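You operate a simulated robot arm through the tools that you are given. There is no shell and no other tool. Be economical: measure what you need, move in short steps, check, and stop when the job is done.

You are at the controls of a simulated robot arm. One attempt, no reset.

TASK
Close the one dry patch at the repair station.
Fine: the line is locked off and stays so. Switch on, head in the window whose read-out shows a gap, cycle till it reads 0 mm and no more; head on the rest plate, still hot, switch off. Move the head by its handle, never while a cycle runs. Set down upright: hot-air head.

It is judged by the outcome, as a careful person would: the job done as asked, and still so three seconds after it is handed in. It fails if anything else is knocked over, pushed out of place, dropped, spilled or broken.

THE ROBOT
A 6-joint arm with a two-finger parallel gripper on a trunk, on a base that drives. Base frame: it is fixed to the floor where the robot stands at the start and does not move with it; the origin is under the middle of the robot, x ahead of it, y to its left, z up; the surface under the hand at the start is at about z = 88.8. Lengths are in cm, angles in degrees, forces in N, time in s.
With the tool pointing down near the work surface it reaches from about 36 to 88 cm from the robot's upright axis, wherever it stands. Its first joint turns from -115.0 to 115.0 degrees. Places, roughly: cycle button [40, -20, 80]; drive isolator [390, 20, 100]; line display [340, -50, 170]; lock pin [400, 25, 125]; on-off button [50, 0, 80]. Payload 3.43 kg.
Tool frame: the origin (TCP) lies between the finger pads and is the grasp point; the fingertips stand 3.4 cm ahead of it; z points along the fingers, y is the line along which they close. Largest opening 12.8 cm; finger width 2.4, thickness 1.2; the body of the gripper, 4.8 by 13 cm, starts 9.6 cm behind the TCP.
Orientation is told as [roll, pitch, yaw] about the base's x, y, z axes, in that order, counted from this pose: with the fingers straight down and closing along the base's y, the tool's x points along the base's -x, its y along +y and its z along -z.

THE INTERFACE
- The arm moves only by the tool drive_tool. Its arguments are lists of equal length, an entry for each row: "dr": the turn, a rotation vector about the base's x, y, z in degrees, a list of three; "linear": the shift along the base's x, y, z in cm, a list of three; "grip": the closure in counts, from 0 (fully open) to 255 (shut). In form: {"dr": [[rx, ry, rz], ...], "linear": [[tx, ty, tz], ...], "grip": [grip, ...]}. A call has 1 to 20 rows; each row shifts and turns the commanded pose from where the row before left it. Each row takes 0.2 s and may step no farther than 5 cm and 8.6 degrees from the row before; otherwise, or with a gripper value out of range, the whole call is refused. Where a pose cannot be reached the arm comes as near as it can. A force on the tool above 40 N (or 10 N above the force at the start of the call, whichever is more), or a blocked arm, ends the call early, and 0.2 s more pass. The fingers move at their own pace (about 10.8 cm/s each) and stop on an object; they squeeze with about 32 N. The grip force told is the motor's: it shows also when the fingers shut on nothing. Time passes only in rows, and 0.2 s behind the last, so rows that do not move let the fingers close. It gives the time, the measured TCP pose, the force on the tool (base axes), the opening and the grip force at its end, in the units of the frame above (readings bear some noise), with the torque about the TCP (base axes, N m) and any sound that the robot's microphone picked up, and new pictures: "show" is both (left out), scene, wrist or none.
- Cameras (640 x 400 px; columns grow to the right, rows downward): "scene" is now at [-1.81, 12.54, 136.06]; the picture's right is [-0.80, -0.60, 0.00], its down [-0.34, 0.45, -0.82] and it looks along [0.49, -0.66, -0.57] (base axes); focal length 296 px, centre (320, 200). "wrist" rides on the gripper at [7.6, -1.1, -16] in the tool frame; the picture's right is [0.15, 0.99, 0.00], its down [-0.88, 0.13, -0.46] and it looks along [-0.45, 0.07, 0.89] (tool axes); focal length 234 px, centre (320, 200). There is no depth. A picture from a camera that has moved, and an enlarged one, comes with that camera's place and axes in the base frame and with its lens.
- lift_body(by): slides the trunk up (or, below 0, down) by that many cm; the arm and the scene camera ride with it, the base frame stays. It gives what a move gives, with no picture.
- roll_base(legs): drives the robot by 1 to 6 legs, each [ahead, turn to the left] in cm and degrees, along the robot's own axes; the way and the turn of a leg run together, so that a leg with both is an arc; at most 150 cm and 180 degrees a leg. The arm and the cameras ride along, it lands a little off, and it stops where it bumps. It gives what a move gives, and a new picture of the scene camera.
- head_to(pan, tilt): turns the head with the scene camera to pan (to the left, within 103 degrees either way) and tilt (down, from -29 to 69), counted from straight ahead of the robot. It gives what a move gives, and a new picture of the scene camera.
- zoom(camera, box): a new picture of the part [left, top, right, bottom] of that camera's present view, enlarged. It takes no simulated time.
- close_job(): hands the job in; it is judged then, once.

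Go step by step. Nothing tells you exact positions but the pictures and the camera data: compare them with the known pose of the tool, close in by small moves and look again before you grip or let go. The budget is 120 turns and 260 pictures, counting those below and the enlarged ones. Unless the task says otherwise, let go and move clear before handing in, and close with one line.

The tools are called after "Emit:" as name(argument=value, ...) on one line, values as JSON. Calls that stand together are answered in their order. drive_tool: Moves the arm, as the interface text tells. Its arguments: {"type":"object","properties":{"dr":{"type":"array"},"linear":{"type":"array"},"grip":{"type":"array"},"show":{"type":"string","enum":["both","scene","wrist","none"]}},"required":["dr","linear","grip"]} The other tools are called the same way: lift_body (by) slides the trunk up or down; roll_base (legs) drives the base; head_to (pan, tilt) turns the head that bears the scene camera; zoom (camera, box) takes an enlarged picture of a part of a camera's view; close_job () hands the job in.

At the start:

```text
time: 0.0
position: [40.95, -25.17, 116.46]
orientation: [0.0, -0.1, 0.0]
wrist_force: [-0.2, -0.1, -0.1]
moment: [0.03, 0.0, 0.0]
grip_width: 12.8
grasp_force: 0.0
trunk travel left (down, up): [-62.5, 16.5]
robot x, y, heading: [0.06, 0.07, 0.1]
head pan, tilt: [-53.3, 34.5]
```

scene: 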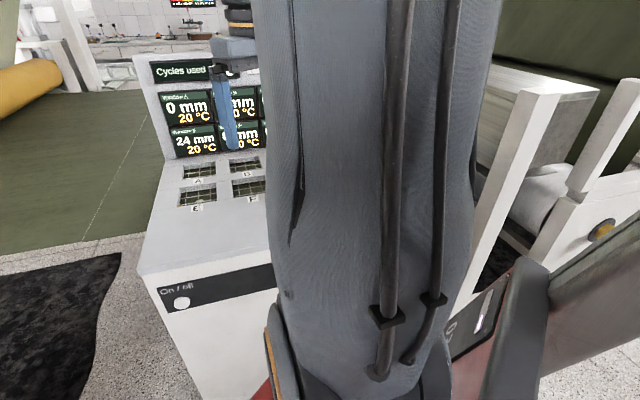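
wrist: 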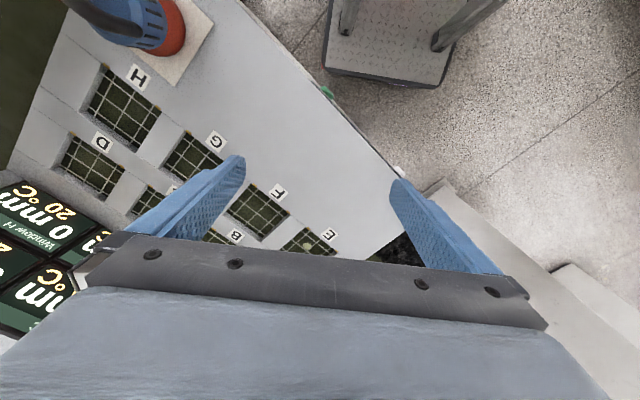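

The arm blocks much of the station; I see a bench with windows A–H, read-outs, an on/off button and a hot-air head on a plate. I look closer first.

Emit:
zoom(camera="scene", box=[130, 40, 290, 220])

Emit:
zoom(camera="wrist", box=[0, 0, 320, 280])

Emit:
head_to(pan=-20, tilt=40)

```text
2.22 times, centred on (210, 130) of scene
camera zoom: at [-1.81, 12.54, 136.06], right [-0.8, -0.6, 0.0], down [-0.34, 0.45, -0.82], along [0.49, -0.66, -0.57], focal length 657 px, centre (564, 356)
```

zoom: 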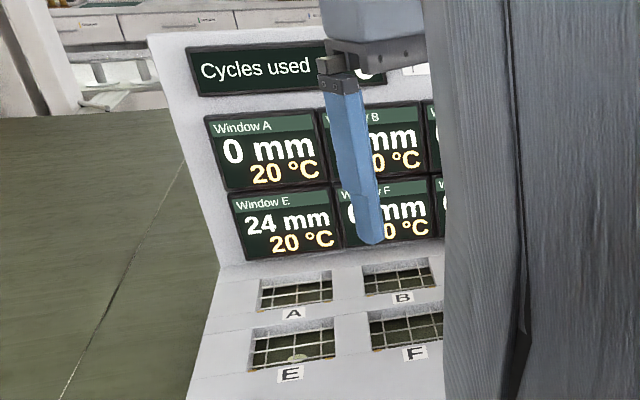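

```text
1.43 times, centred on (160, 140) of wrist
camera zoom: at [33.33, -26.21, 132.45], right [-0.15, 0.99, 0.0], down [0.88, 0.13, 0.46], along [0.45, 0.07, -0.89], focal length 334 px, centre (549, 286)
```

zoom: 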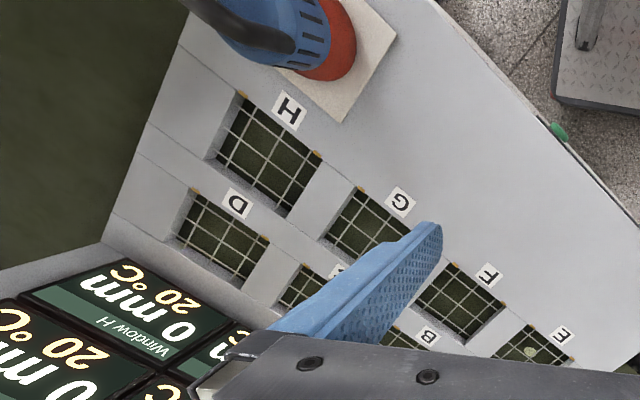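

```text
time: 1.0
position: [40.9, -25.16, 116.45]
orientation: [0.0, 0.0, 0.1]
wrist_force: [-0.1, 0.0, 0.1]
moment: [0.0, -0.01, 0.0]
grip_width: 12.81
grasp_force: 0.1
trunk travel left (down, up): [-62.5, 16.5]
robot x, y, heading: [-0.02, -0.18, 0.2]
head pan, tilt: [-20.0, 40.0]
camera scene: at [0.9, 16.71, 135.23], right [-0.34, -0.94, 0.0], down [-0.6, 0.22, -0.77], along [0.72, -0.26, -0.64], focal length 296 px, centre (320, 200)
```

scene: 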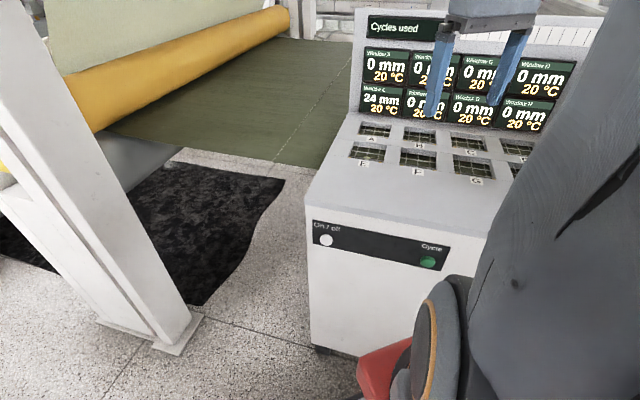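

Window E reads 24 mm, all others 0. I swing the arm to the left to free the view of the head on its plate.

Emit:
drive_tool(dr=[[0, 0, 0], [0, 0, 0], [0, 0, 0], [0, 0, 0], [0, 0, 0], [0, 0, 0], [0, 0, 0], [0, 0, 0], [0, 0, 0]], linear=[[0, 4, 1], [0, 5, 0], [0, 5, 0], [0, 5, 0], [0, 5, 0], [0, 5, 0], [0, 5, 0], [0, 5, 0], [0, 4, 0]], grip=[0, 0, 0, 0, 0, 0, 0, 0, 0], show="wrist")

Emit:
head_to(pan=-60, tilt=40)

```text
time: 3.0
position: [40.82, 17.93, 117.59]
orientation: [0.0, 0.1, 0.0]
wrist_force: [0.7, -1.4, 1.1]
moment: [0.03, 0.03, 0.01]
grip_width: 12.8
grasp_force: 0.0
trunk travel left (down, up): [-62.5, 16.5]
robot x, y, heading: [-0.16, 0.22, 0.1]
head pan, tilt: [-20.0, 40.0]
camera wrist: at [33.26, 16.89, 133.5], right [-0.15, 0.99, 0.0], down [0.88, 0.13, 0.46], along [0.45, 0.07, -0.89], focal length 234 px, centre (320, 200)
```

wrist: 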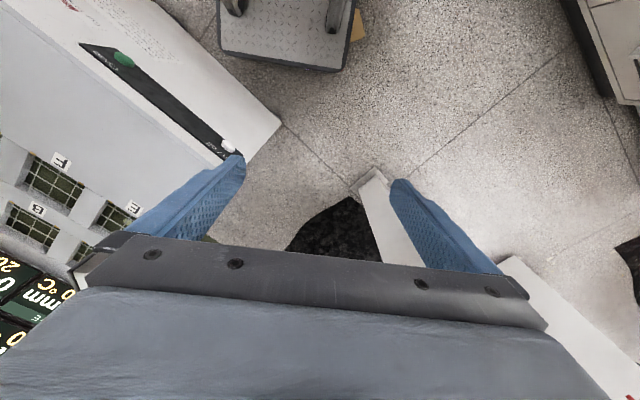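

```text
time: 4.1
position: [40.85, 17.91, 117.57]
orientation: [0.1, 0.0, -0.1]
wrist_force: [0.0, -0.1, 0.1]
moment: [0.02, 0.01, 0.0]
grip_width: 12.82
grasp_force: 0.1
trunk travel left (down, up): [-62.5, 16.5]
robot x, y, heading: [-0.02, 0.53, -0.0]
head pan, tilt: [-60.0, 40.0]
camera scene: at [-2.83, 12.28, 135.22], right [-0.87, -0.5, 0.0], down [-0.32, 0.56, -0.77], along [0.38, -0.66, -0.64], focal length 296 px, centre (320, 200)
```

scene: 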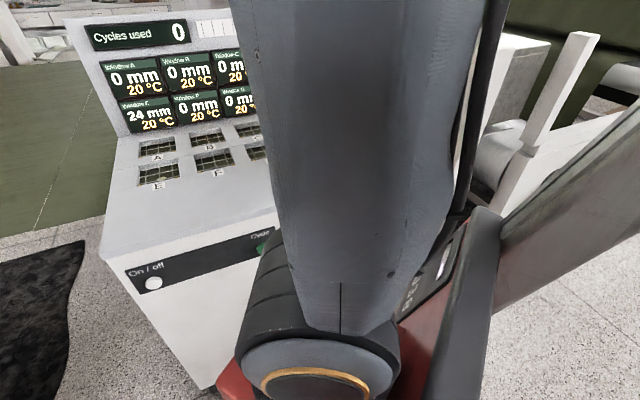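

The shoulder hides the right end. I bring the wrist camera over the hot-air head, turned outward.

Emit:
drive_tool(dr=[[0, 0, -4.07], [0, 0, -4.07], [0, 0, -4.07], [0, 0, -4.07], [0, 0, -4.07], [0, 0, -4.07], [0, 0, -4.07], [0, 0, -4.07], [0, 0, -4.07], [0, 0, -4.07], [0, 0, -4.07], [0, 0, -4.07], [0, 0, -4.07], [0, 0, -4.07]], linear=[[0.5, -4.67, 0.5], [0.5, -4.67, 0.5], [0.5, -4.67, 0.5], [0.5, -4.67, 0.5], [0.5, -4.67, 0.5], [0.5, -4.67, 0.5], [-2.4, -3.75, 0.5], [-2.4, -3.75, 0.5], [-2.4, -3.75, 0.5], [-2.4, -3.75, 0.5], [-2.4, -3.75, 0.5], [-2.4, -3.75, 0.5], [-2.4, -3.75, 0.5], [-2.4, -3.75, 0.5]], grip=[0, 0, 0, 0, 0, 0, 0, 0, 0, 0, 0, 0, 0, 0], show="wrist")

```text
time: 7.1
position: [24.7, -40.12, 124.39]
orientation: [-0.1, 0.0, -57.0]
wrist_force: [-0.4, 0.9, 0.2]
moment: [-0.05, 0.0, 0.0]
grip_width: 12.81
grasp_force: 0.0
trunk travel left (down, up): [-62.5, 16.5]
robot x, y, heading: [0.11, -0.2, -0.1]
head pan, tilt: [-60.0, 40.0]
camera wrist: at [19.65, -34.32, 140.43], right [0.75, 0.66, 0.0], down [0.59, -0.67, 0.46], along [0.3, -0.34, -0.89], focal length 234 px, centre (320, 200)
```

wrist: 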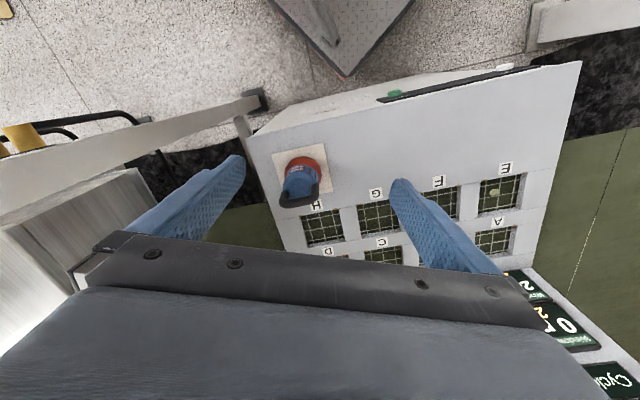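

The head stands at the right end of the bench on its pale plate. I enlarge it.

Emit:
zoom(camera="wrist", box=[240, 130, 368, 210])

Emit:
zoom(camera="wrist", box=[300, 40, 620, 260])

```text
5.00 times, centred on (304, 170) of wrist
camera zoom: at [19.65, -34.32, 140.43], right [0.75, 0.66, 0.0], down [0.59, -0.67, 0.46], along [0.3, -0.34, -0.89], focal length 1171 px, centre (400, 350)
```

zoom: 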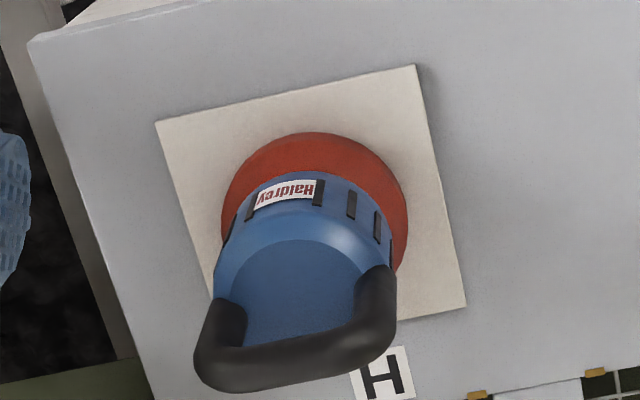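

```text
1.82 times, centred on (460, 150) of wrist
camera zoom: at [19.65, -34.32, 140.43], right [0.75, 0.66, 0.0], down [0.59, -0.67, 0.46], along [0.3, -0.34, -0.89], focal length 426 px, centre (66, 291)
```

zoom: 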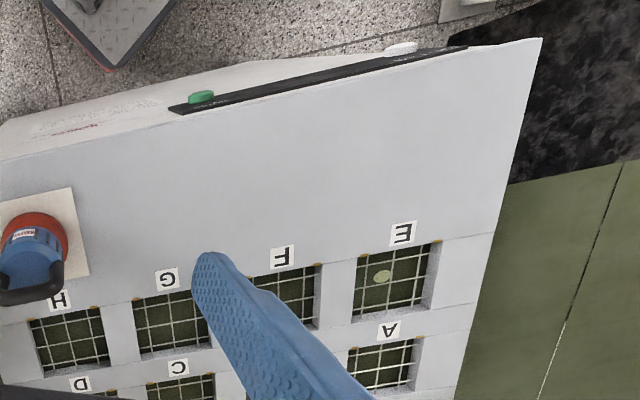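

The head is about at (29.5, -50.5), handle bar near z≈105, running along the bench front. I tilt the wrist to see it from the side and judge heights.

Emit:
drive_tool(dr=[[-6.7, -4.4, 0], [-6.7, -4.4, 0], [-6.7, -4.4, 0], [-6.7, -4.4, 0], [-6.7, -4.4, 0]], linear=[[0, 0, -1], [0, 0, -1], [0, 0, -1], [0, 0, -1], [0, 0, -1]], grip=[0, 0, 0, 0, 0], show="wrist")

```text
time: 8.3
position: [25.44, -41.85, 118.78]
orientation: [0.2, -40.2, -57.1]
wrist_force: [0.5, 0.1, -0.2]
moment: [-0.02, 0.03, -0.02]
grip_width: 12.8
grasp_force: 0.1
out of reach, approached as far as the arm can: row 5
trunk travel left (down, up): [-62.5, 16.5]
robot x, y, heading: [0.3, -0.07, 0.2]
head pan, tilt: [-60.0, 40.0]
camera wrist: at [15.72, -28.92, 126.17], right [0.77, 0.63, -0.09], down [0.31, -0.25, 0.92], along [0.56, -0.73, -0.39], focal length 234 px, centre (320, 200)
```

wrist: 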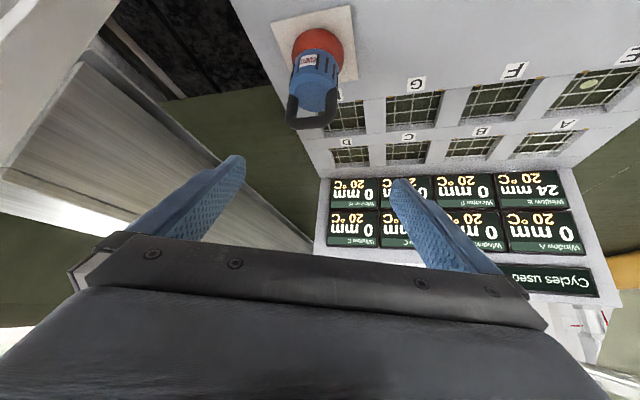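

Emit:
zoom(camera="wrist", box=[260, 0, 388, 140])

```text
2.86 times, centred on (324, 70) of wrist
camera zoom: at [15.72, -28.92, 126.17], right [0.77, 0.63, -0.09], down [0.31, -0.25, 0.92], along [0.56, -0.73, -0.39], focal length 669 px, centre (309, 571)
```

zoom: 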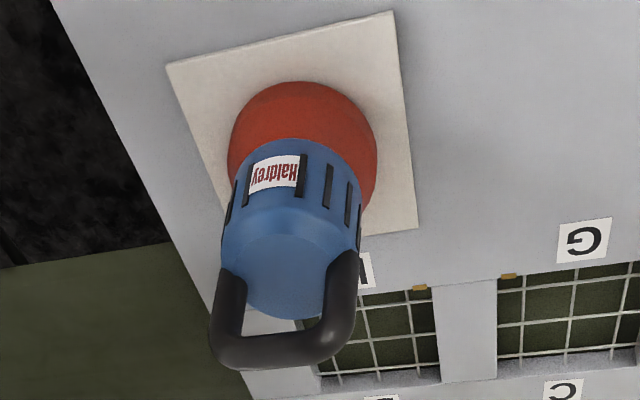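

Handle bar centre ≈ (29.9, -51.3, 103.3) along the bench front direction, plate centre beneath it. Now upright the tool, close the fingers and go in front of the on/off button.

Emit:
drive_tool(dr=[[6.7, 4.4, 0], [6.7, 4.4, 0], [6.7, 4.4, 0], [6.7, 4.4, 0], [6.7, 4.4, 0], [0, 0, 2], [0, 0, 2], [0, 0, 2], [0, 0, 2], [0, 0, 2], [0, 0, 2], [0, 0, 2], [0, 0, 2], [0, 0, 2], [0, 0, 2]], linear=[[0, 0, 0], [0, 0, 0], [0, 0, 0], [0, 0, 0], [0, 0, 0], [1.87, 4.05, -1.4], [1.87, 4.05, -1.4], [1.87, 4.05, -1.4], [1.87, 4.05, -1.4], [1.87, 4.05, -1.4], [1.87, 4.05, -1.4], [1.87, 4.05, -1.4], [1.87, 4.05, -1.4], [1.87, 4.05, -1.4], [1.87, 4.05, -1.4]], grip=[255, 255, 255, 255, 255, 255, 255, 255, 255, 255, 255, 255, 255, 255, 255], show="wrist")

Emit:
head_to(pan=-25, tilt=40)

```text
time: 11.5
position: [44.08, -1.33, 104.72]
orientation: [-0.1, -0.1, -36.9]
wrist_force: [-1.0, 0.2, 0.6]
moment: [0.0, -0.04, 0.02]
grip_width: 0.02
grasp_force: 31.8
trunk travel left (down, up): [-62.5, 16.5]
robot x, y, heading: [-0.41, -0.1, 0.0]
head pan, tilt: [-60.0, 40.0]
camera wrist: at [37.28, 2.34, 120.78], right [0.48, 0.88, 0.0], down [0.78, -0.43, 0.46], along [0.4, -0.22, -0.89], focal length 234 px, centre (320, 200)
```

wrist: 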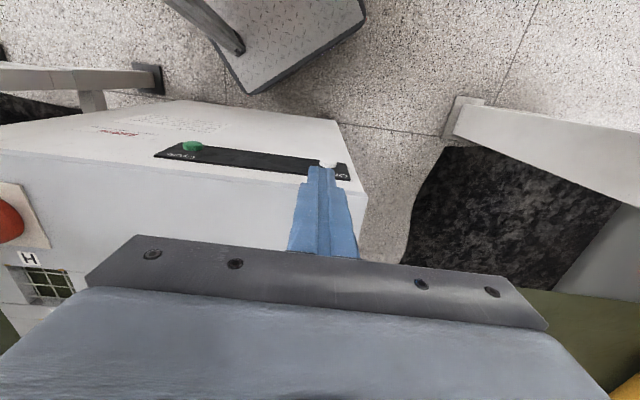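

```text
time: 12.5
position: [44.1, -1.39, 104.82]
orientation: [0.1, 0.0, -37.0]
wrist_force: [-0.5, 0.0, 0.1]
moment: [0.0, -0.02, -0.04]
grip_width: 0.01
grasp_force: 31.9
trunk travel left (down, up): [-62.5, 16.5]
robot x, y, heading: [0.05, 0.41, 0.2]
head pan, tilt: [-25.0, 40.0]
camera scene: at [0.62, 16.03, 135.22], right [-0.42, -0.91, 0.0], down [-0.58, 0.27, -0.77], along [0.69, -0.32, -0.64], focal length 296 px, centre (320, 200)
```

scene: 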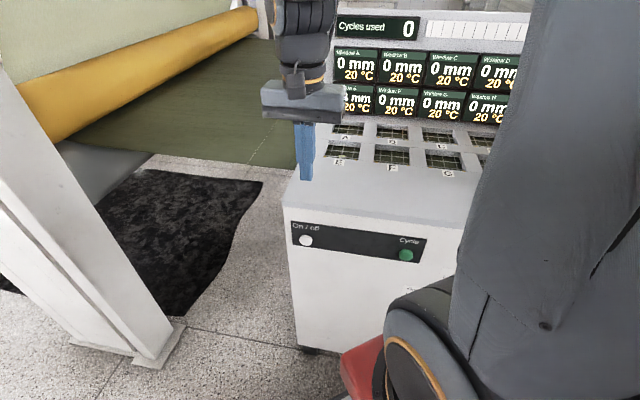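

Buttons triangulate to about z≈77: on/off ≈ (50.3, -3.0), cycle ≈ (35, -24). I tilt the closed fingers 25° toward the panel and lower to just short of the on/off button.

Emit:
drive_tool(dr=[[-3.75, -5, 0], [-3.75, -5, 0], [-3.75, -5, 0], [-3.75, -5, 0], [0, 0, 0], [0, 0, 0], [0, 0, 0]], linear=[[0.25, 0.57, -2], [0.25, 0.57, -3.8], [0.25, 0.57, -3.8], [0.25, 0.57, -3.8], [0, 0, -3.8], [0, 0, -3.8], [0, 0, -3.8]], grip=[255, 255, 255, 255, 255, 255, 255])

```text
time: 14.1
position: [45.05, 0.87, 80.01]
orientation: [0.0, -25.0, -37.0]
wrist_force: [-0.1, 0.1, 0.0]
moment: [0.02, -0.04, -0.02]
grip_width: 0.0
grasp_force: 32.5
trunk travel left (down, up): [-62.5, 16.5]
robot x, y, heading: [-0.14, -0.12, -0.1]
head pan, tilt: [-25.0, 40.0]
camera scene: at [0.56, 16.03, 135.23], right [-0.42, -0.91, 0.0], down [-0.58, 0.27, -0.77], along [0.69, -0.32, -0.64], focal length 296 px, centre (320, 200)
camera wrist: at [33.51, 8.26, 91.24], right [0.49, 0.87, -0.06], down [0.56, -0.26, 0.79], along [0.67, -0.42, -0.62], focal length 234 px, centre (320, 200)
```

scene: 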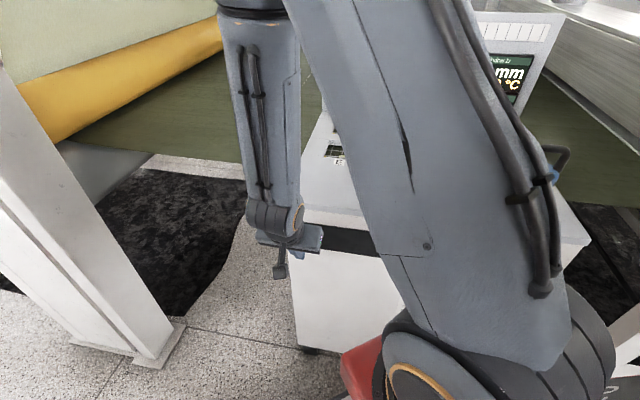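
wrist: 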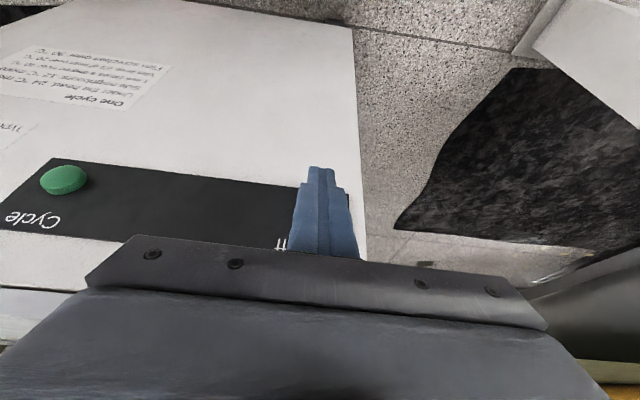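

The finger covers the button; there is a notice on the front. I read it.

Emit:
zoom(camera="wrist", box=[0, 20, 200, 160])

Emit:
zoom(camera="wrist", box=[240, 140, 400, 260])

```text
2.86 times, centred on (100, 90) of wrist
camera zoom: at [33.51, 8.26, 91.24], right [0.49, 0.87, -0.06], down [0.56, -0.26, 0.79], along [0.67, -0.42, -0.62], focal length 669 px, centre (949, 514)
```

zoom: 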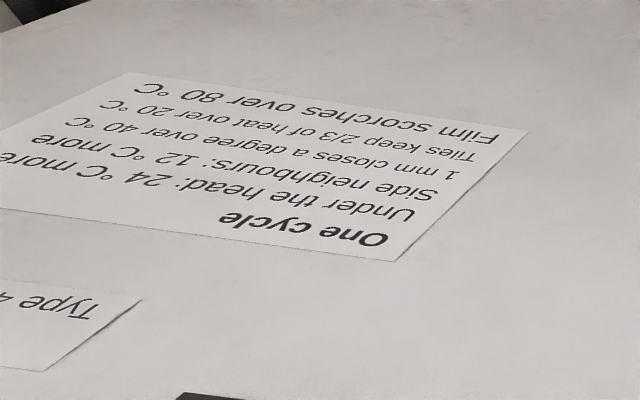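

```text
3.33 times, centred on (320, 200) of wrist
camera zoom: at [33.51, 8.26, 91.24], right [0.49, 0.87, -0.06], down [0.56, -0.26, 0.79], along [0.67, -0.42, -0.62], focal length 781 px, centre (320, 200)
```

zoom: 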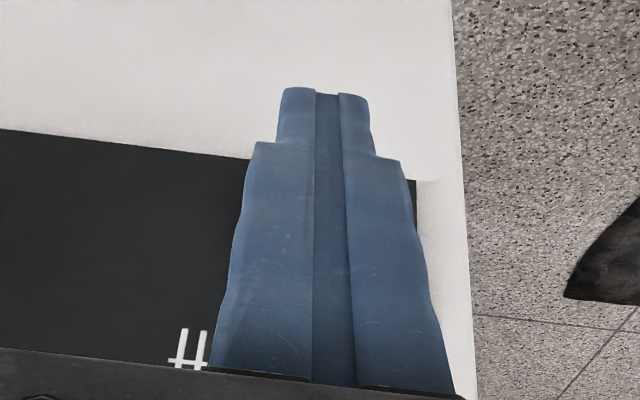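

The notice says about two cycles should do (24 °C each; 44 → 4 mm, then 60 → 20 mm); I'll follow the read-out. Now I press in toward the on/off button in small steps.

Emit:
drive_tool(dr=[[0, 0, 0], [0, 0, 0], [0, 0, 0], [0, 0, 0], [0, 0, 0]], linear=[[0.4, -0.3, 0], [0.4, -0.3, 0], [0.4, -0.3, 0], [0.4, -0.3, 0], [0.24, -0.18, 0]], grip=[255, 255, 255, 255, 255], show="wrist")

```text
time: 15.3
position: [47.0, -0.52, 80.17]
orientation: [-0.1, -25.0, -36.9]
wrist_force: [-0.1, -0.3, -0.1]
moment: [0.0, 0.0, 0.03]
grip_width: 0.0
grasp_force: 31.9
trunk travel left (down, up): [-62.5, 16.5]
robot x, y, heading: [0.15, 0.08, 0.2]
head pan, tilt: [-25.0, 40.0]
camera wrist: at [35.39, 6.88, 91.32], right [0.49, 0.87, -0.06], down [0.56, -0.26, 0.79], along [0.67, -0.42, -0.62], focal length 234 px, centre (320, 200)
```

wrist: 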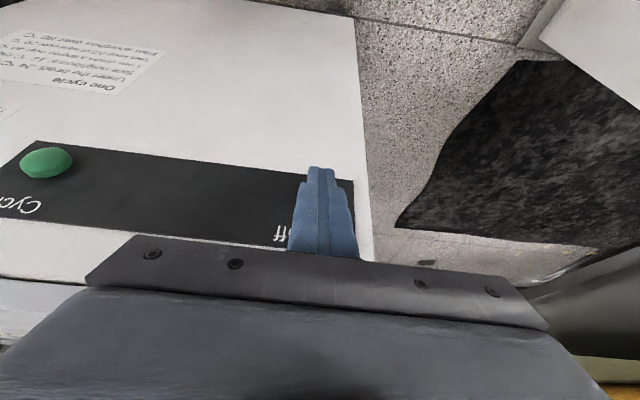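

No contact yet; I keep advancing.

Emit:
drive_tool(dr=[[0, 0, 0], [0, 0, 0], [0, 0, 0], [0, 0, 0], [0, 0, 0]], linear=[[0.24, -0.18, 0], [0.24, -0.18, 0], [0.24, -0.18, 0], [0.24, -0.18, 0], [0.24, -0.18, 0]], grip=[255, 255, 255, 255, 255], show="wrist")

```text
time: 16.5
position: [48.15, -1.36, 80.1]
orientation: [-0.1, -25.1, -37.1]
wrist_force: [-0.1, 0.3, -0.3]
moment: [-0.01, -0.01, 0.01]
grip_width: 0.0
grasp_force: 31.9
trunk travel left (down, up): [-62.5, 16.5]
robot x, y, heading: [0.22, 0.09, -0.3]
head pan, tilt: [-25.0, 40.0]
camera wrist: at [36.61, 5.99, 91.31], right [0.49, 0.87, -0.06], down [0.56, -0.26, 0.79], along [0.67, -0.42, -0.62], focal length 234 px, centre (320, 200)
```

wrist: 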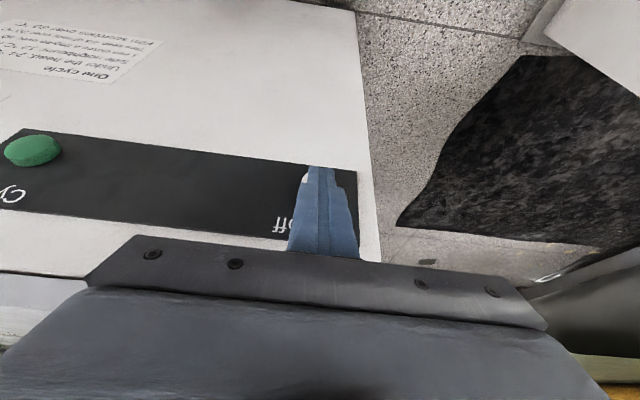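

A white sliver of the button shows just left of the fingertip; I shift a little to the right along the panel and go on.

Emit:
drive_tool(dr=[[0, 0, 0], [0, 0, 0], [0, 0, 0], [0, 0, 0], [0, 0, 0]], linear=[[-0.4, -0.55, 0], [0.24, -0.18, 0], [0.24, -0.18, 0], [0.24, -0.18, 0], [0.24, -0.18, 0]], grip=[255, 255, 255, 255, 255], show="wrist")

```text
time: 17.7
position: [48.5, -2.48, 80.04]
orientation: [0.0, -24.9, -36.8]
wrist_force: [-17.9, 12.6, 12.3]
moment: [0.19, 0.17, 0.02]
grip_width: 0.03
grasp_force: 31.8
trunk travel left (down, up): [-62.5, 16.5]
robot x, y, heading: [-0.29, -0.1, 0.1]
head pan, tilt: [-25.0, 40.0]
heard: click
camera wrist: at [36.95, 4.84, 91.34], right [0.49, 0.87, -0.06], down [0.56, -0.26, 0.78], along [0.67, -0.42, -0.62], focal length 234 px, centre (320, 200)
```

wrist: 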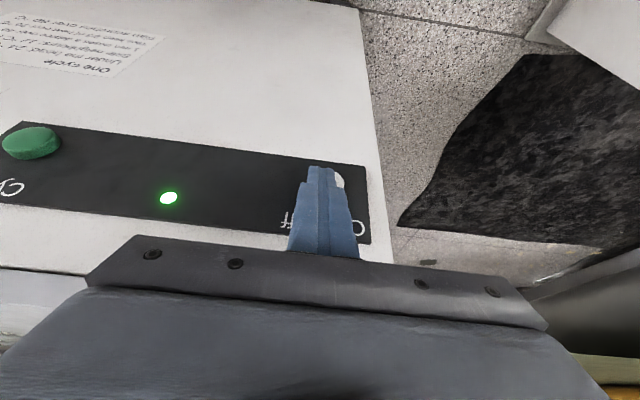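

It clicked and the green lamp is lit: power on. I back off, rise and straighten, opening the gripper.

Emit:
drive_tool(dr=[[0, 0, 0], [0, 0, 0], [0, 0, 0], [0, 0, 0], [0, 0, 0], [3.75, 5, 0], [3.75, 5, 0], [3.75, 5, 0], [3.75, 5, 0], [0, 0, 0]], linear=[[-3.2, 2.4, 0], [0, 0, 4.6], [0, 0, 4.6], [0, 0, 4.6], [0, 0, 4.6], [0, 0, 4.6], [0, 0, 4.6], [0, 0, 4.6], [0, 0, 4.6], [0, 0, 4.6]], grip=[255, 255, 255, 255, 255, 255, 0, 0, 0, 0], show="scene")

Emit:
drive_tool(dr=[[0, 0, -7.5], [0, 0, -7.5], [0, 0, -7.5], [0, 0, -7.5], [0, 0, -7.5], [0, 0, -7.5], [0, 0, -7.5], [0, 0, -7.5], [0, 0, -7.5], [0, 0, -7.5], [0, 0, -7.5], [0, 0, -7.5]], linear=[[-1.28, -4.28, 0], [-1.28, -4.28, 0], [-1.28, -4.28, 0], [-1.28, -4.28, 0], [-1.28, -4.28, 0], [-1.28, -4.28, 0], [-1.28, -4.28, 0], [-1.28, -4.28, 0], [-1.28, -4.28, 0], [-1.28, -4.28, 0], [-1.28, -4.28, 0], [-1.28, -4.28, 0]], grip=[0, 0, 0, 0, 0, 0, 0, 0, 0, 0, 0, 0], show="wrist")

```text
time: 19.9
position: [45.53, -0.17, 121.46]
orientation: [-0.1, 0.1, -36.9]
wrist_force: [0.1, -0.4, 0.6]
moment: [0.0, -0.01, 0.05]
grip_width: 12.77
grasp_force: 0.1
trunk travel left (down, up): [-62.5, 16.5]
robot x, y, heading: [-0.11, -0.23, 0.1]
head pan, tilt: [-25.0, 40.0]
camera scene: at [0.64, 16.04, 135.22], right [-0.42, -0.91, 0.0], down [-0.58, 0.27, -0.77], along [0.69, -0.32, -0.64], focal length 296 px, centre (320, 200)
```

scene: 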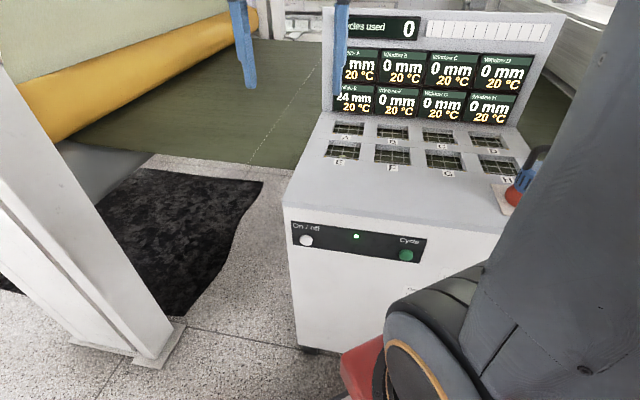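

```text
time: 22.5
position: [30.19, -51.66, 121.4]
orientation: [0.0, 0.0, -127.1]
wrist_force: [0.1, -1.0, -0.7]
moment: [-0.09, 0.02, -0.03]
grip_width: 12.81
grasp_force: 0.0
trunk travel left (down, up): [-62.5, 16.5]
robot x, y, heading: [0.05, -0.09, -0.1]
head pan, tilt: [-25.0, 40.0]
camera wrist: at [33.87, -44.84, 137.43], right [0.88, -0.48, 0.0], down [-0.43, -0.78, 0.46], along [-0.22, -0.4, -0.89], focal length 234 px, centre (320, 200)
```

wrist: 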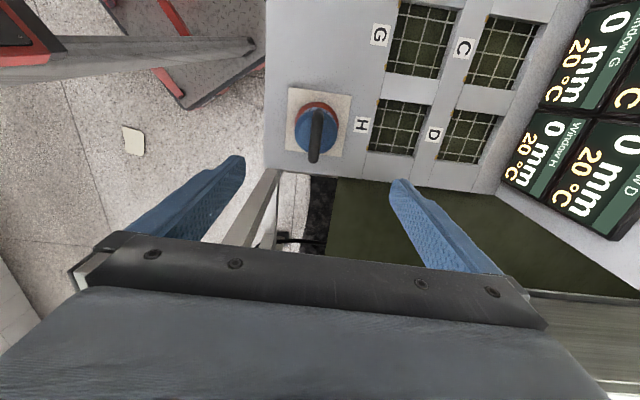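

The open fingers straddle the handle bar nicely from above. I enlarge to check its exact direction.

Emit:
zoom(camera="wrist", box=[260, 70, 388, 190])

```text
3.33 times, centred on (324, 130) of wrist
camera zoom: at [33.87, -44.84, 137.43], right [0.88, -0.48, 0.0], down [-0.43, -0.78, 0.46], along [-0.22, -0.4, -0.89], focal length 781 px, centre (307, 433)
```

zoom: 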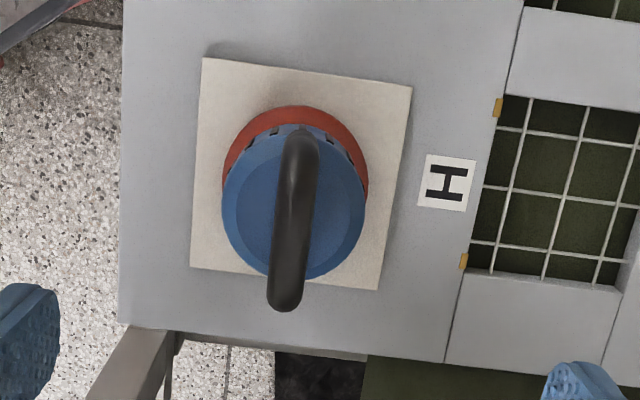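

Bar centre ≈ (29.8, -51.0), aligned with the fingers. I descend most of the way.

Emit:
drive_tool(dr=[[0, 0, 0], [0, 0, 0], [0, 0, 0], [0, 0, 0]], linear=[[-0.4, 0.65, -4], [0, 0, -4], [0, 0, -4], [0, 0, -3]], grip=[0, 0, 0, 0], show="wrist")

```text
time: 23.5
position: [29.86, -50.98, 106.29]
orientation: [0.0, 0.0, -126.9]
wrist_force: [-0.6, -0.2, -0.7]
moment: [-0.01, 0.01, 0.01]
grip_width: 12.8
grasp_force: 0.1
trunk travel left (down, up): [-62.5, 16.5]
robot x, y, heading: [0.09, 0.14, -0.1]
head pan, tilt: [-25.0, 40.0]
camera wrist: at [33.48, -44.17, 122.37], right [0.88, -0.48, 0.0], down [-0.43, -0.78, 0.46], along [-0.22, -0.4, -0.89], focal length 234 px, centre (320, 200)
```

wrist: 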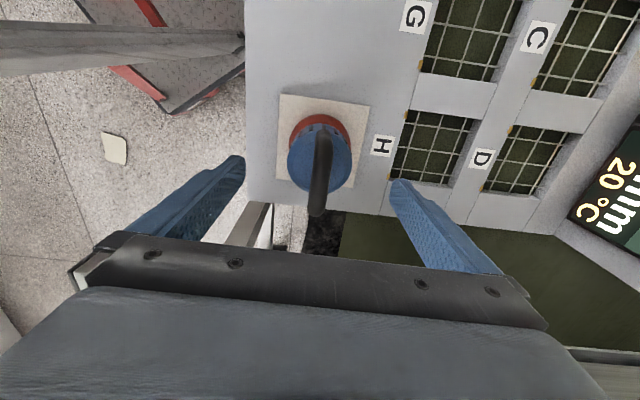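

Alignment holds. I go down the last 3 cm and close on the bar.

Emit:
drive_tool(dr=[[0, 0, 0], [0, 0, 0], [0, 0, 0], [0, 0, 0], [0, 0, 0], [0, 0, 0]], linear=[[0, 0.2, -1.5], [0, 0, -1.5], [0, 0, 0], [0, 0, 0], [0, 0, 0], [0, 0, 0]], grip=[0, 0, 0, 255, 255, 255], show="wrist")

```text
time: 24.9
position: [29.74, -50.79, 103.43]
orientation: [0.0, 0.0, -126.9]
wrist_force: [3.1, -3.2, 1.3]
moment: [-0.15, 0.05, 0.09]
grip_width: 1.71
grasp_force: 32.4
trunk travel left (down, up): [-62.5, 16.5]
robot x, y, heading: [0.11, 0.56, -0.1]
head pan, tilt: [-25.0, 40.0]
camera wrist: at [33.44, -43.99, 119.4], right [0.88, -0.48, 0.0], down [-0.43, -0.78, 0.46], along [-0.22, -0.4, -0.89], focal length 234 px, centre (320, 200)
```

wrist: 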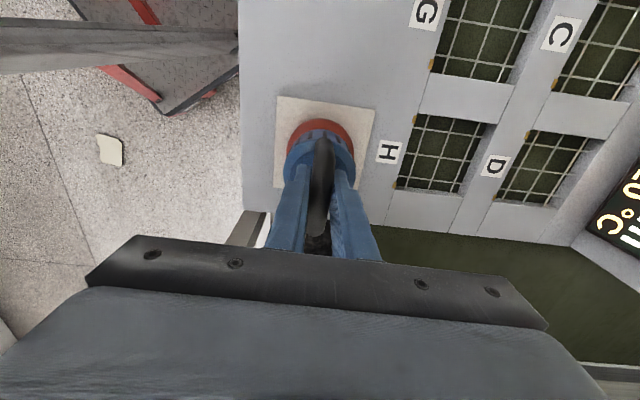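

Gripped (1.7 cm). I lift straight up and check the load.

Emit:
drive_tool(dr=[[0, 0, 0], [0, 0, 0], [0, 0, 0], [0, 0, 0], [0, 0, 0]], linear=[[0, 0, 1], [0, 0, 2], [0, 0, 3], [0, 0, 4], [0, 0, 0]], grip=[255, 255, 255, 255, 255])

```text
time: 26.1
position: [29.84, -50.82, 113.49]
orientation: [0.0, 0.0, -127.0]
wrist_force: [0.8, 0.4, -8.5]
moment: [0.05, -0.06, -0.02]
grip_width: 1.66
grasp_force: 32.1
trunk travel left (down, up): [-62.5, 16.5]
robot x, y, heading: [0.24, 0.28, -0.1]
head pan, tilt: [-25.0, 40.0]
camera scene: at [0.63, 16.01, 135.23], right [-0.42, -0.91, 0.0], down [-0.58, 0.27, -0.77], along [0.69, -0.32, -0.64], focal length 296 px, centre (320, 200)
camera wrist: at [33.48, -44.04, 129.43], right [0.88, -0.48, 0.0], down [-0.43, -0.78, 0.46], along [-0.22, -0.4, -0.89], focal length 234 px, centre (320, 200)
```

scene: 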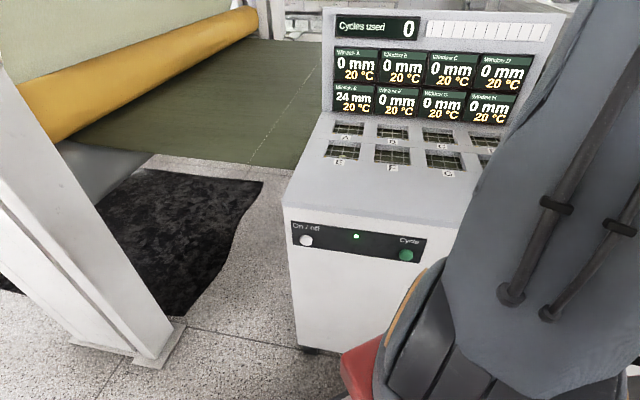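
wrist: 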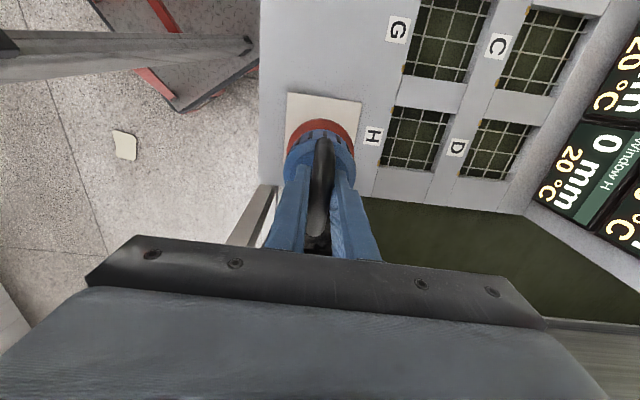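

Held firmly, about 0.85 kg. I zoom in on window E to fix its position.

Emit:
zoom(camera="scene", box=[290, 110, 450, 210])

```text
4.00 times, centred on (370, 160) of scene
camera zoom: at [0.63, 16.01, 135.23], right [-0.42, -0.91, 0.0], down [-0.58, 0.27, -0.77], along [0.69, -0.32, -0.64], focal length 1182 px, centre (120, 360)
```

zoom: 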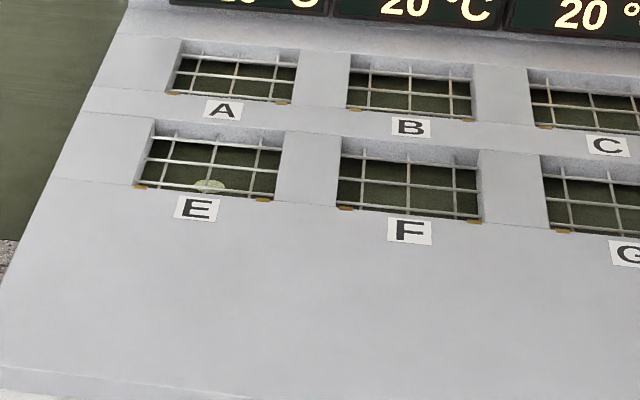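

Window E's opening is roughly 10 cm square centred near (69.6, -23.8), recessed mesh. I carry the head to short of it and measure with the wrist camera.

Emit:
drive_tool(dr=[[0, 0, 0], [0, 0, 0], [0, 0, 0], [0, 0, 0], [0, 0, 0], [0, 0, 0], [0, 0, 0], [0, 0, 0], [0, 0, 0], [0, 0, 0], [0, 0, 0]], linear=[[2, 1, 0], [3.1, 1.5, 0], [3.1, 1.5, 0], [3.1, 1.5, 0], [3.1, 1.5, 0], [3.1, 1.5, 0], [3.1, 1.5, 0], [3.1, 1.5, 0], [3.1, 1.5, 0], [3.1, 1.6, 0], [1, 0.5, 0]], grip=[255, 255, 255, 255, 255, 255, 255, 255, 255, 255, 255])

```text
time: 28.5
position: [60.65, -35.7, 113.37]
orientation: [-0.2, 0.1, -127.0]
wrist_force: [0.1, 0.2, -10.0]
moment: [0.07, -0.06, -0.01]
grip_width: 1.69
grasp_force: 31.7
trunk travel left (down, up): [-62.5, 16.5]
robot x, y, heading: [0.14, 0.02, -0.2]
head pan, tilt: [-25.0, 40.0]
camera scene: at [0.65, 16.01, 135.23], right [-0.42, -0.91, 0.0], down [-0.58, 0.27, -0.77], along [0.69, -0.32, -0.64], focal length 296 px, centre (320, 200)
camera wrist: at [64.43, -28.85, 129.38], right [0.88, -0.48, 0.0], down [-0.42, -0.78, 0.46], along [-0.22, -0.4, -0.89], focal length 234 px, centre (320, 200)
```

scene: 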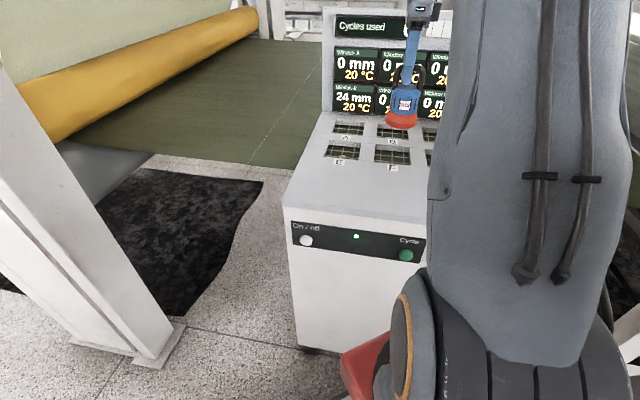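
wrist: 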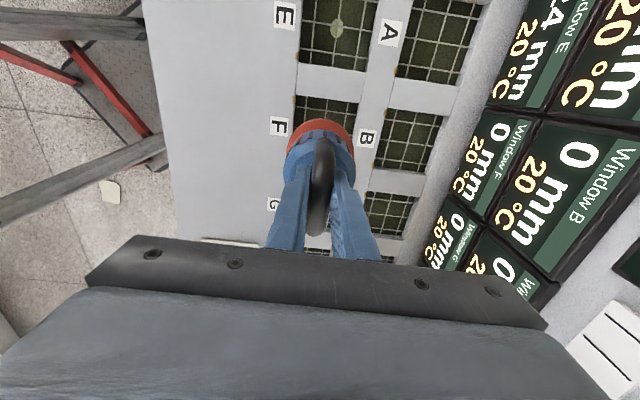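

Emit:
zoom(camera="wrist", box=[240, 0, 400, 100])

Emit:
zoom(camera="scene", box=[320, 40, 480, 180])

```text
4.00 times, centred on (320, 50) of wrist
camera zoom: at [64.43, -28.85, 129.38], right [0.88, -0.48, 0.0], down [-0.42, -0.78, 0.46], along [-0.22, -0.4, -0.89], focal length 937 px, centre (320, 800)
```

zoom: 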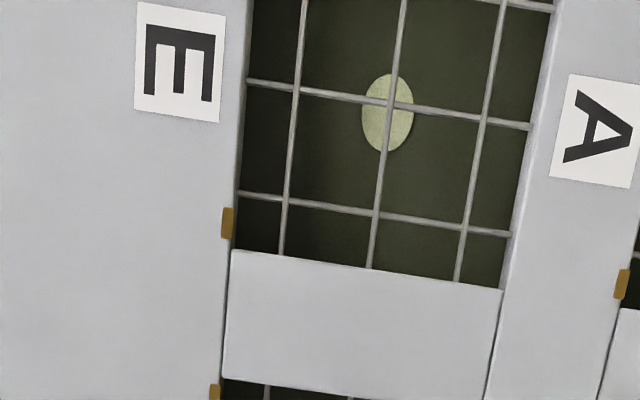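

```text
2.86 times, centred on (400, 110) of scene
camera zoom: at [0.65, 16.01, 135.23], right [-0.42, -0.91, 0.0], down [-0.58, 0.27, -0.77], along [0.69, -0.32, -0.64], focal length 845 px, centre (91, 457)
```

zoom: 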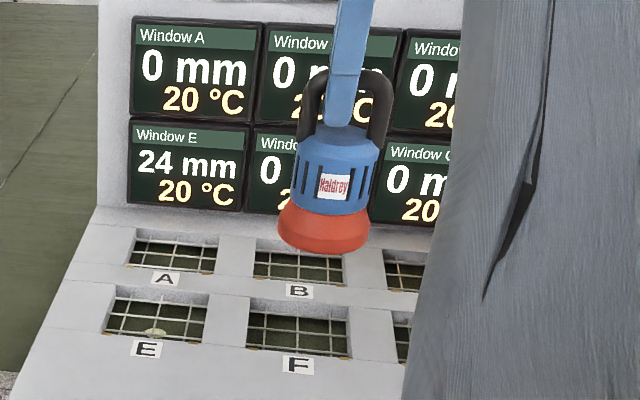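

E's opening centre ≈ (69.6, -24.0), sides ~10.4 cm versus the skirt's ~8.8 cm, so the head goes in. I move above it and lower partly.

Emit:
drive_tool(dr=[[0, 0, 0], [0, 0, 0], [0, 0, 0], [0, 0, 0], [0, 0, 0], [0, 0, 0], [0, 0, 0]], linear=[[1.8, 2.35, 0], [2.4, 3.1, 0], [2.4, 3.1, 0], [2.45, 3.2, 0], [0, 0, -2], [0, 0, -3], [0, 0, -1]], grip=[255, 255, 255, 255, 255, 255, 255])

Emit:
zoom(camera="scene", box=[290, 80, 450, 210])

Emit:
zoom(camera="wrist", box=[240, 60, 400, 200])

```text
time: 30.1
position: [69.69, -23.98, 107.46]
orientation: [0.1, 0.0, -126.9]
wrist_force: [-0.4, 0.6, -11.0]
moment: [0.05, -0.01, 0.0]
grip_width: 1.67
grasp_force: 32.3
trunk travel left (down, up): [-62.5, 16.5]
robot x, y, heading: [-0.07, -0.33, 0.2]
head pan, tilt: [-25.0, 40.0]
camera scene: at [0.66, 16.02, 135.23], right [-0.42, -0.91, 0.0], down [-0.58, 0.27, -0.77], along [0.69, -0.32, -0.64], focal length 296 px, centre (320, 200)
camera wrist: at [73.37, -17.15, 123.39], right [0.88, -0.48, 0.0], down [-0.43, -0.78, 0.46], along [-0.22, -0.4, -0.89], focal length 234 px, centre (320, 200)
```

scene: 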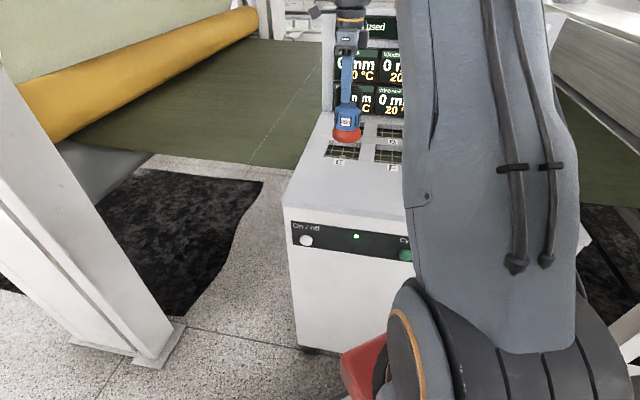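
wrist: 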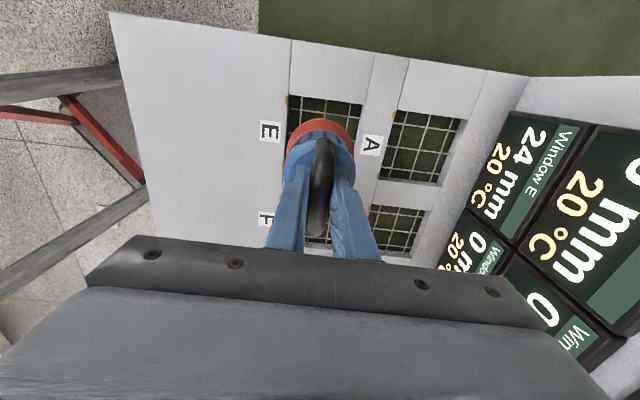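

```text
3.08 times, centred on (370, 145) of scene
camera zoom: at [0.66, 16.02, 135.23], right [-0.42, -0.91, 0.0], down [-0.58, 0.27, -0.77], along [0.69, -0.32, -0.64], focal length 910 px, centre (166, 369)
```

zoom: 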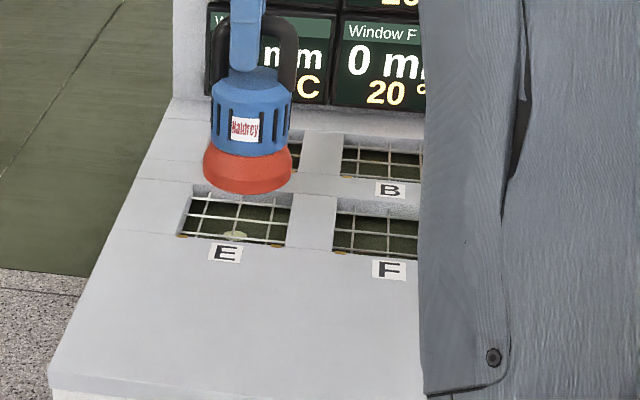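

```text
2.86 times, centred on (320, 130) of wrist
camera zoom: at [73.37, -17.15, 123.39], right [0.88, -0.48, 0.0], down [-0.43, -0.78, 0.46], along [-0.22, -0.4, -0.89], focal length 669 px, centre (320, 400)
```

zoom: 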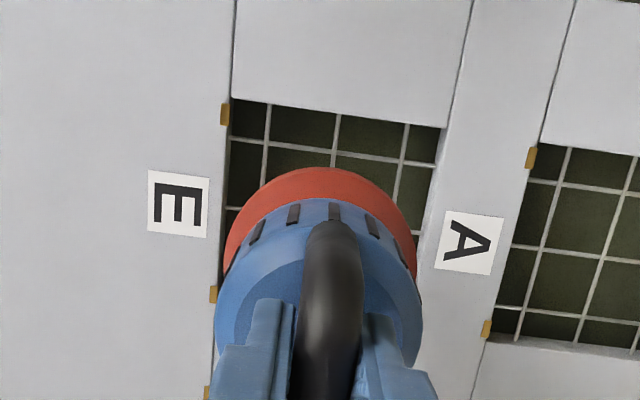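

The head is centred over E to within a few mm. I lower it into the window in small steps until it seats.

Emit:
drive_tool(dr=[[0, 0, 0], [0, 0, 0], [0, 0, 0], [0, 0, 0], [0, 0, 0], [0, 0, 0], [0, 0, 0]], linear=[[0.05, 0.03, -1.5], [0, 0, -1.5], [0, 0, -1], [0, 0, -0.5], [0, 0, -0.5], [0, 0, -0.5], [0, 0, -0.3]], grip=[255, 255, 255, 255, 255, 255, 255])

Emit:
zoom(camera="scene", box=[290, 80, 450, 210])

```text
time: 31.7
position: [69.73, -23.92, 102.04]
orientation: [0.5, 0.1, -127.1]
wrist_force: [5.8, -2.9, 32.0]
moment: [0.13, -0.09, -0.02]
grip_width: 1.68
grasp_force: 32.1
trunk travel left (down, up): [-62.5, 16.5]
robot x, y, heading: [0.12, -0.15, -0.0]
head pan, tilt: [-25.0, 40.0]
camera scene: at [0.51, 16.07, 135.25], right [-0.42, -0.91, 0.0], down [-0.58, 0.27, -0.77], along [0.69, -0.32, -0.64], focal length 296 px, centre (320, 200)
camera wrist: at [73.39, -17.12, 118.05], right [0.88, -0.48, 0.01], down [-0.43, -0.78, 0.45], along [-0.21, -0.4, -0.89], focal length 234 px, centre (320, 200)
```

scene: 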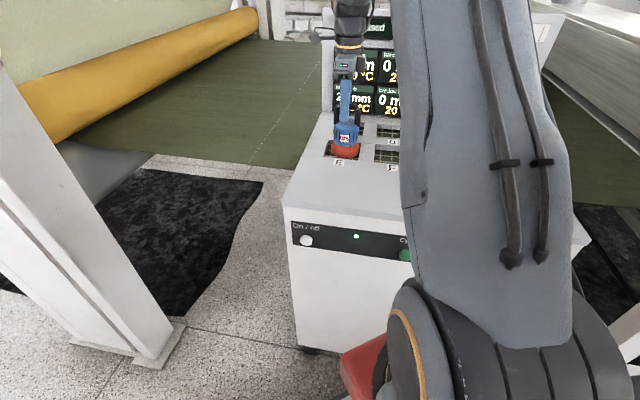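
wrist: 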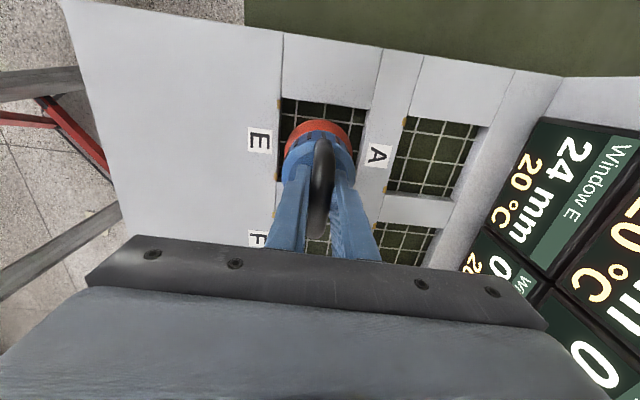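

```text
3.08 times, centred on (370, 145) of scene
camera zoom: at [0.51, 16.07, 135.25], right [-0.42, -0.91, 0.0], down [-0.58, 0.27, -0.77], along [0.69, -0.32, -0.64], focal length 910 px, centre (166, 369)
```

zoom: 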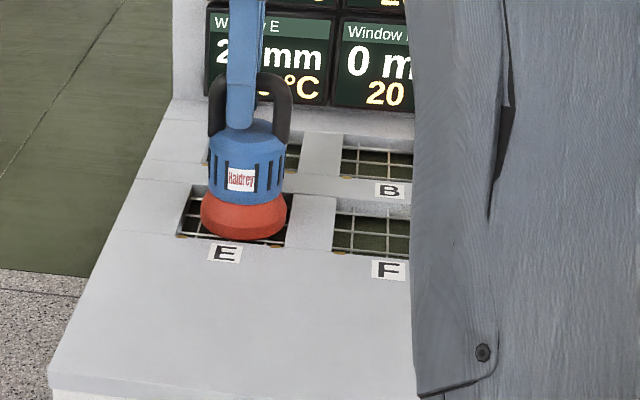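

It touched down at TCP z≈102. I ease the pressure and check whether the skirt sits on the mesh, not on an edge.

Emit:
drive_tool(dr=[[0, 0, 0]], linear=[[0, 0, 0.35]], grip=[255], show="wrist")

Emit:
zoom(camera="wrist", box=[250, 80, 390, 200])

Emit:
zoom(camera="scene", box=[315, 115, 379, 175])

```text
time: 32.1
position: [69.84, -23.83, 101.92]
orientation: [0.0, 0.0, -127.0]
wrist_force: [8.9, -5.2, 24.3]
moment: [0.22, -0.21, -0.09]
grip_width: 1.68
grasp_force: 31.9
trunk travel left (down, up): [-62.5, 16.5]
robot x, y, heading: [0.12, 0.09, 0.1]
head pan, tilt: [-25.0, 40.0]
camera wrist: at [73.43, -17.09, 118.0], right [0.88, -0.48, 0.0], down [-0.43, -0.78, 0.46], along [-0.22, -0.4, -0.89], focal length 234 px, centre (320, 200)
```

wrist: 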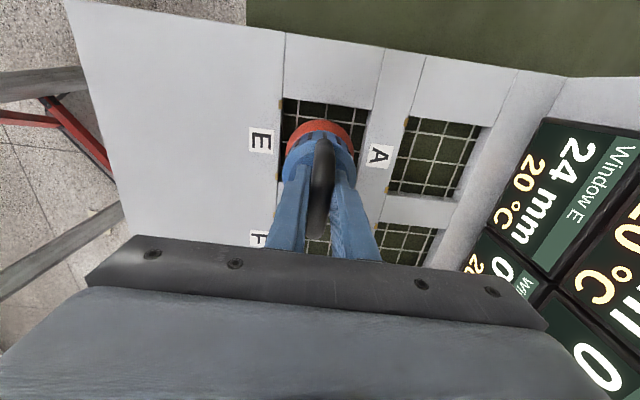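

```text
3.33 times, centred on (320, 140) of wrist
camera zoom: at [73.43, -17.09, 118.0], right [0.88, -0.48, 0.0], down [-0.43, -0.78, 0.46], along [-0.22, -0.4, -0.89], focal length 781 px, centre (320, 400)
```

zoom: 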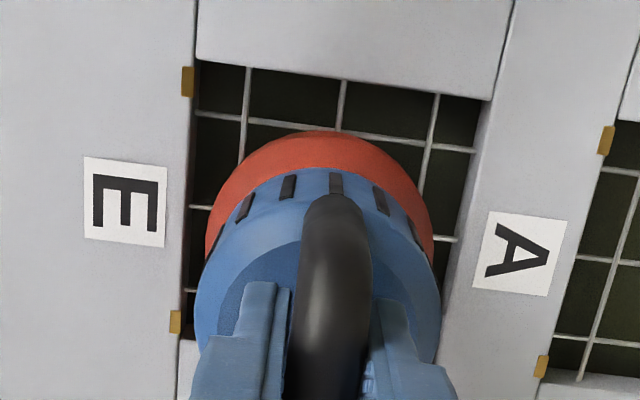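

```text
6.67 times, centred on (347, 145) of scene
camera zoom: at [0.59, 16.04, 135.22], right [-0.42, -0.91, 0.0], down [-0.58, 0.27, -0.77], along [0.69, -0.32, -0.64], focal length 1971 px, centre (140, 567)
```

zoom: 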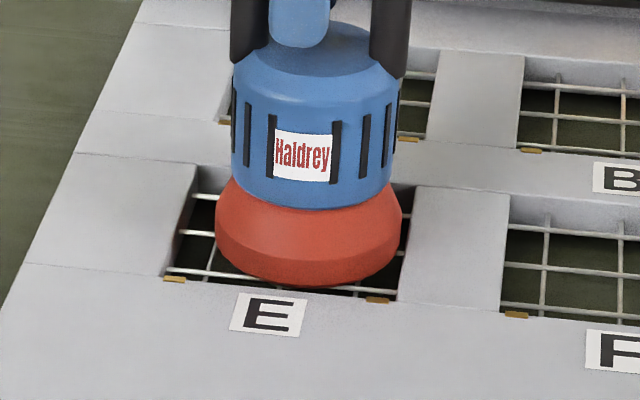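

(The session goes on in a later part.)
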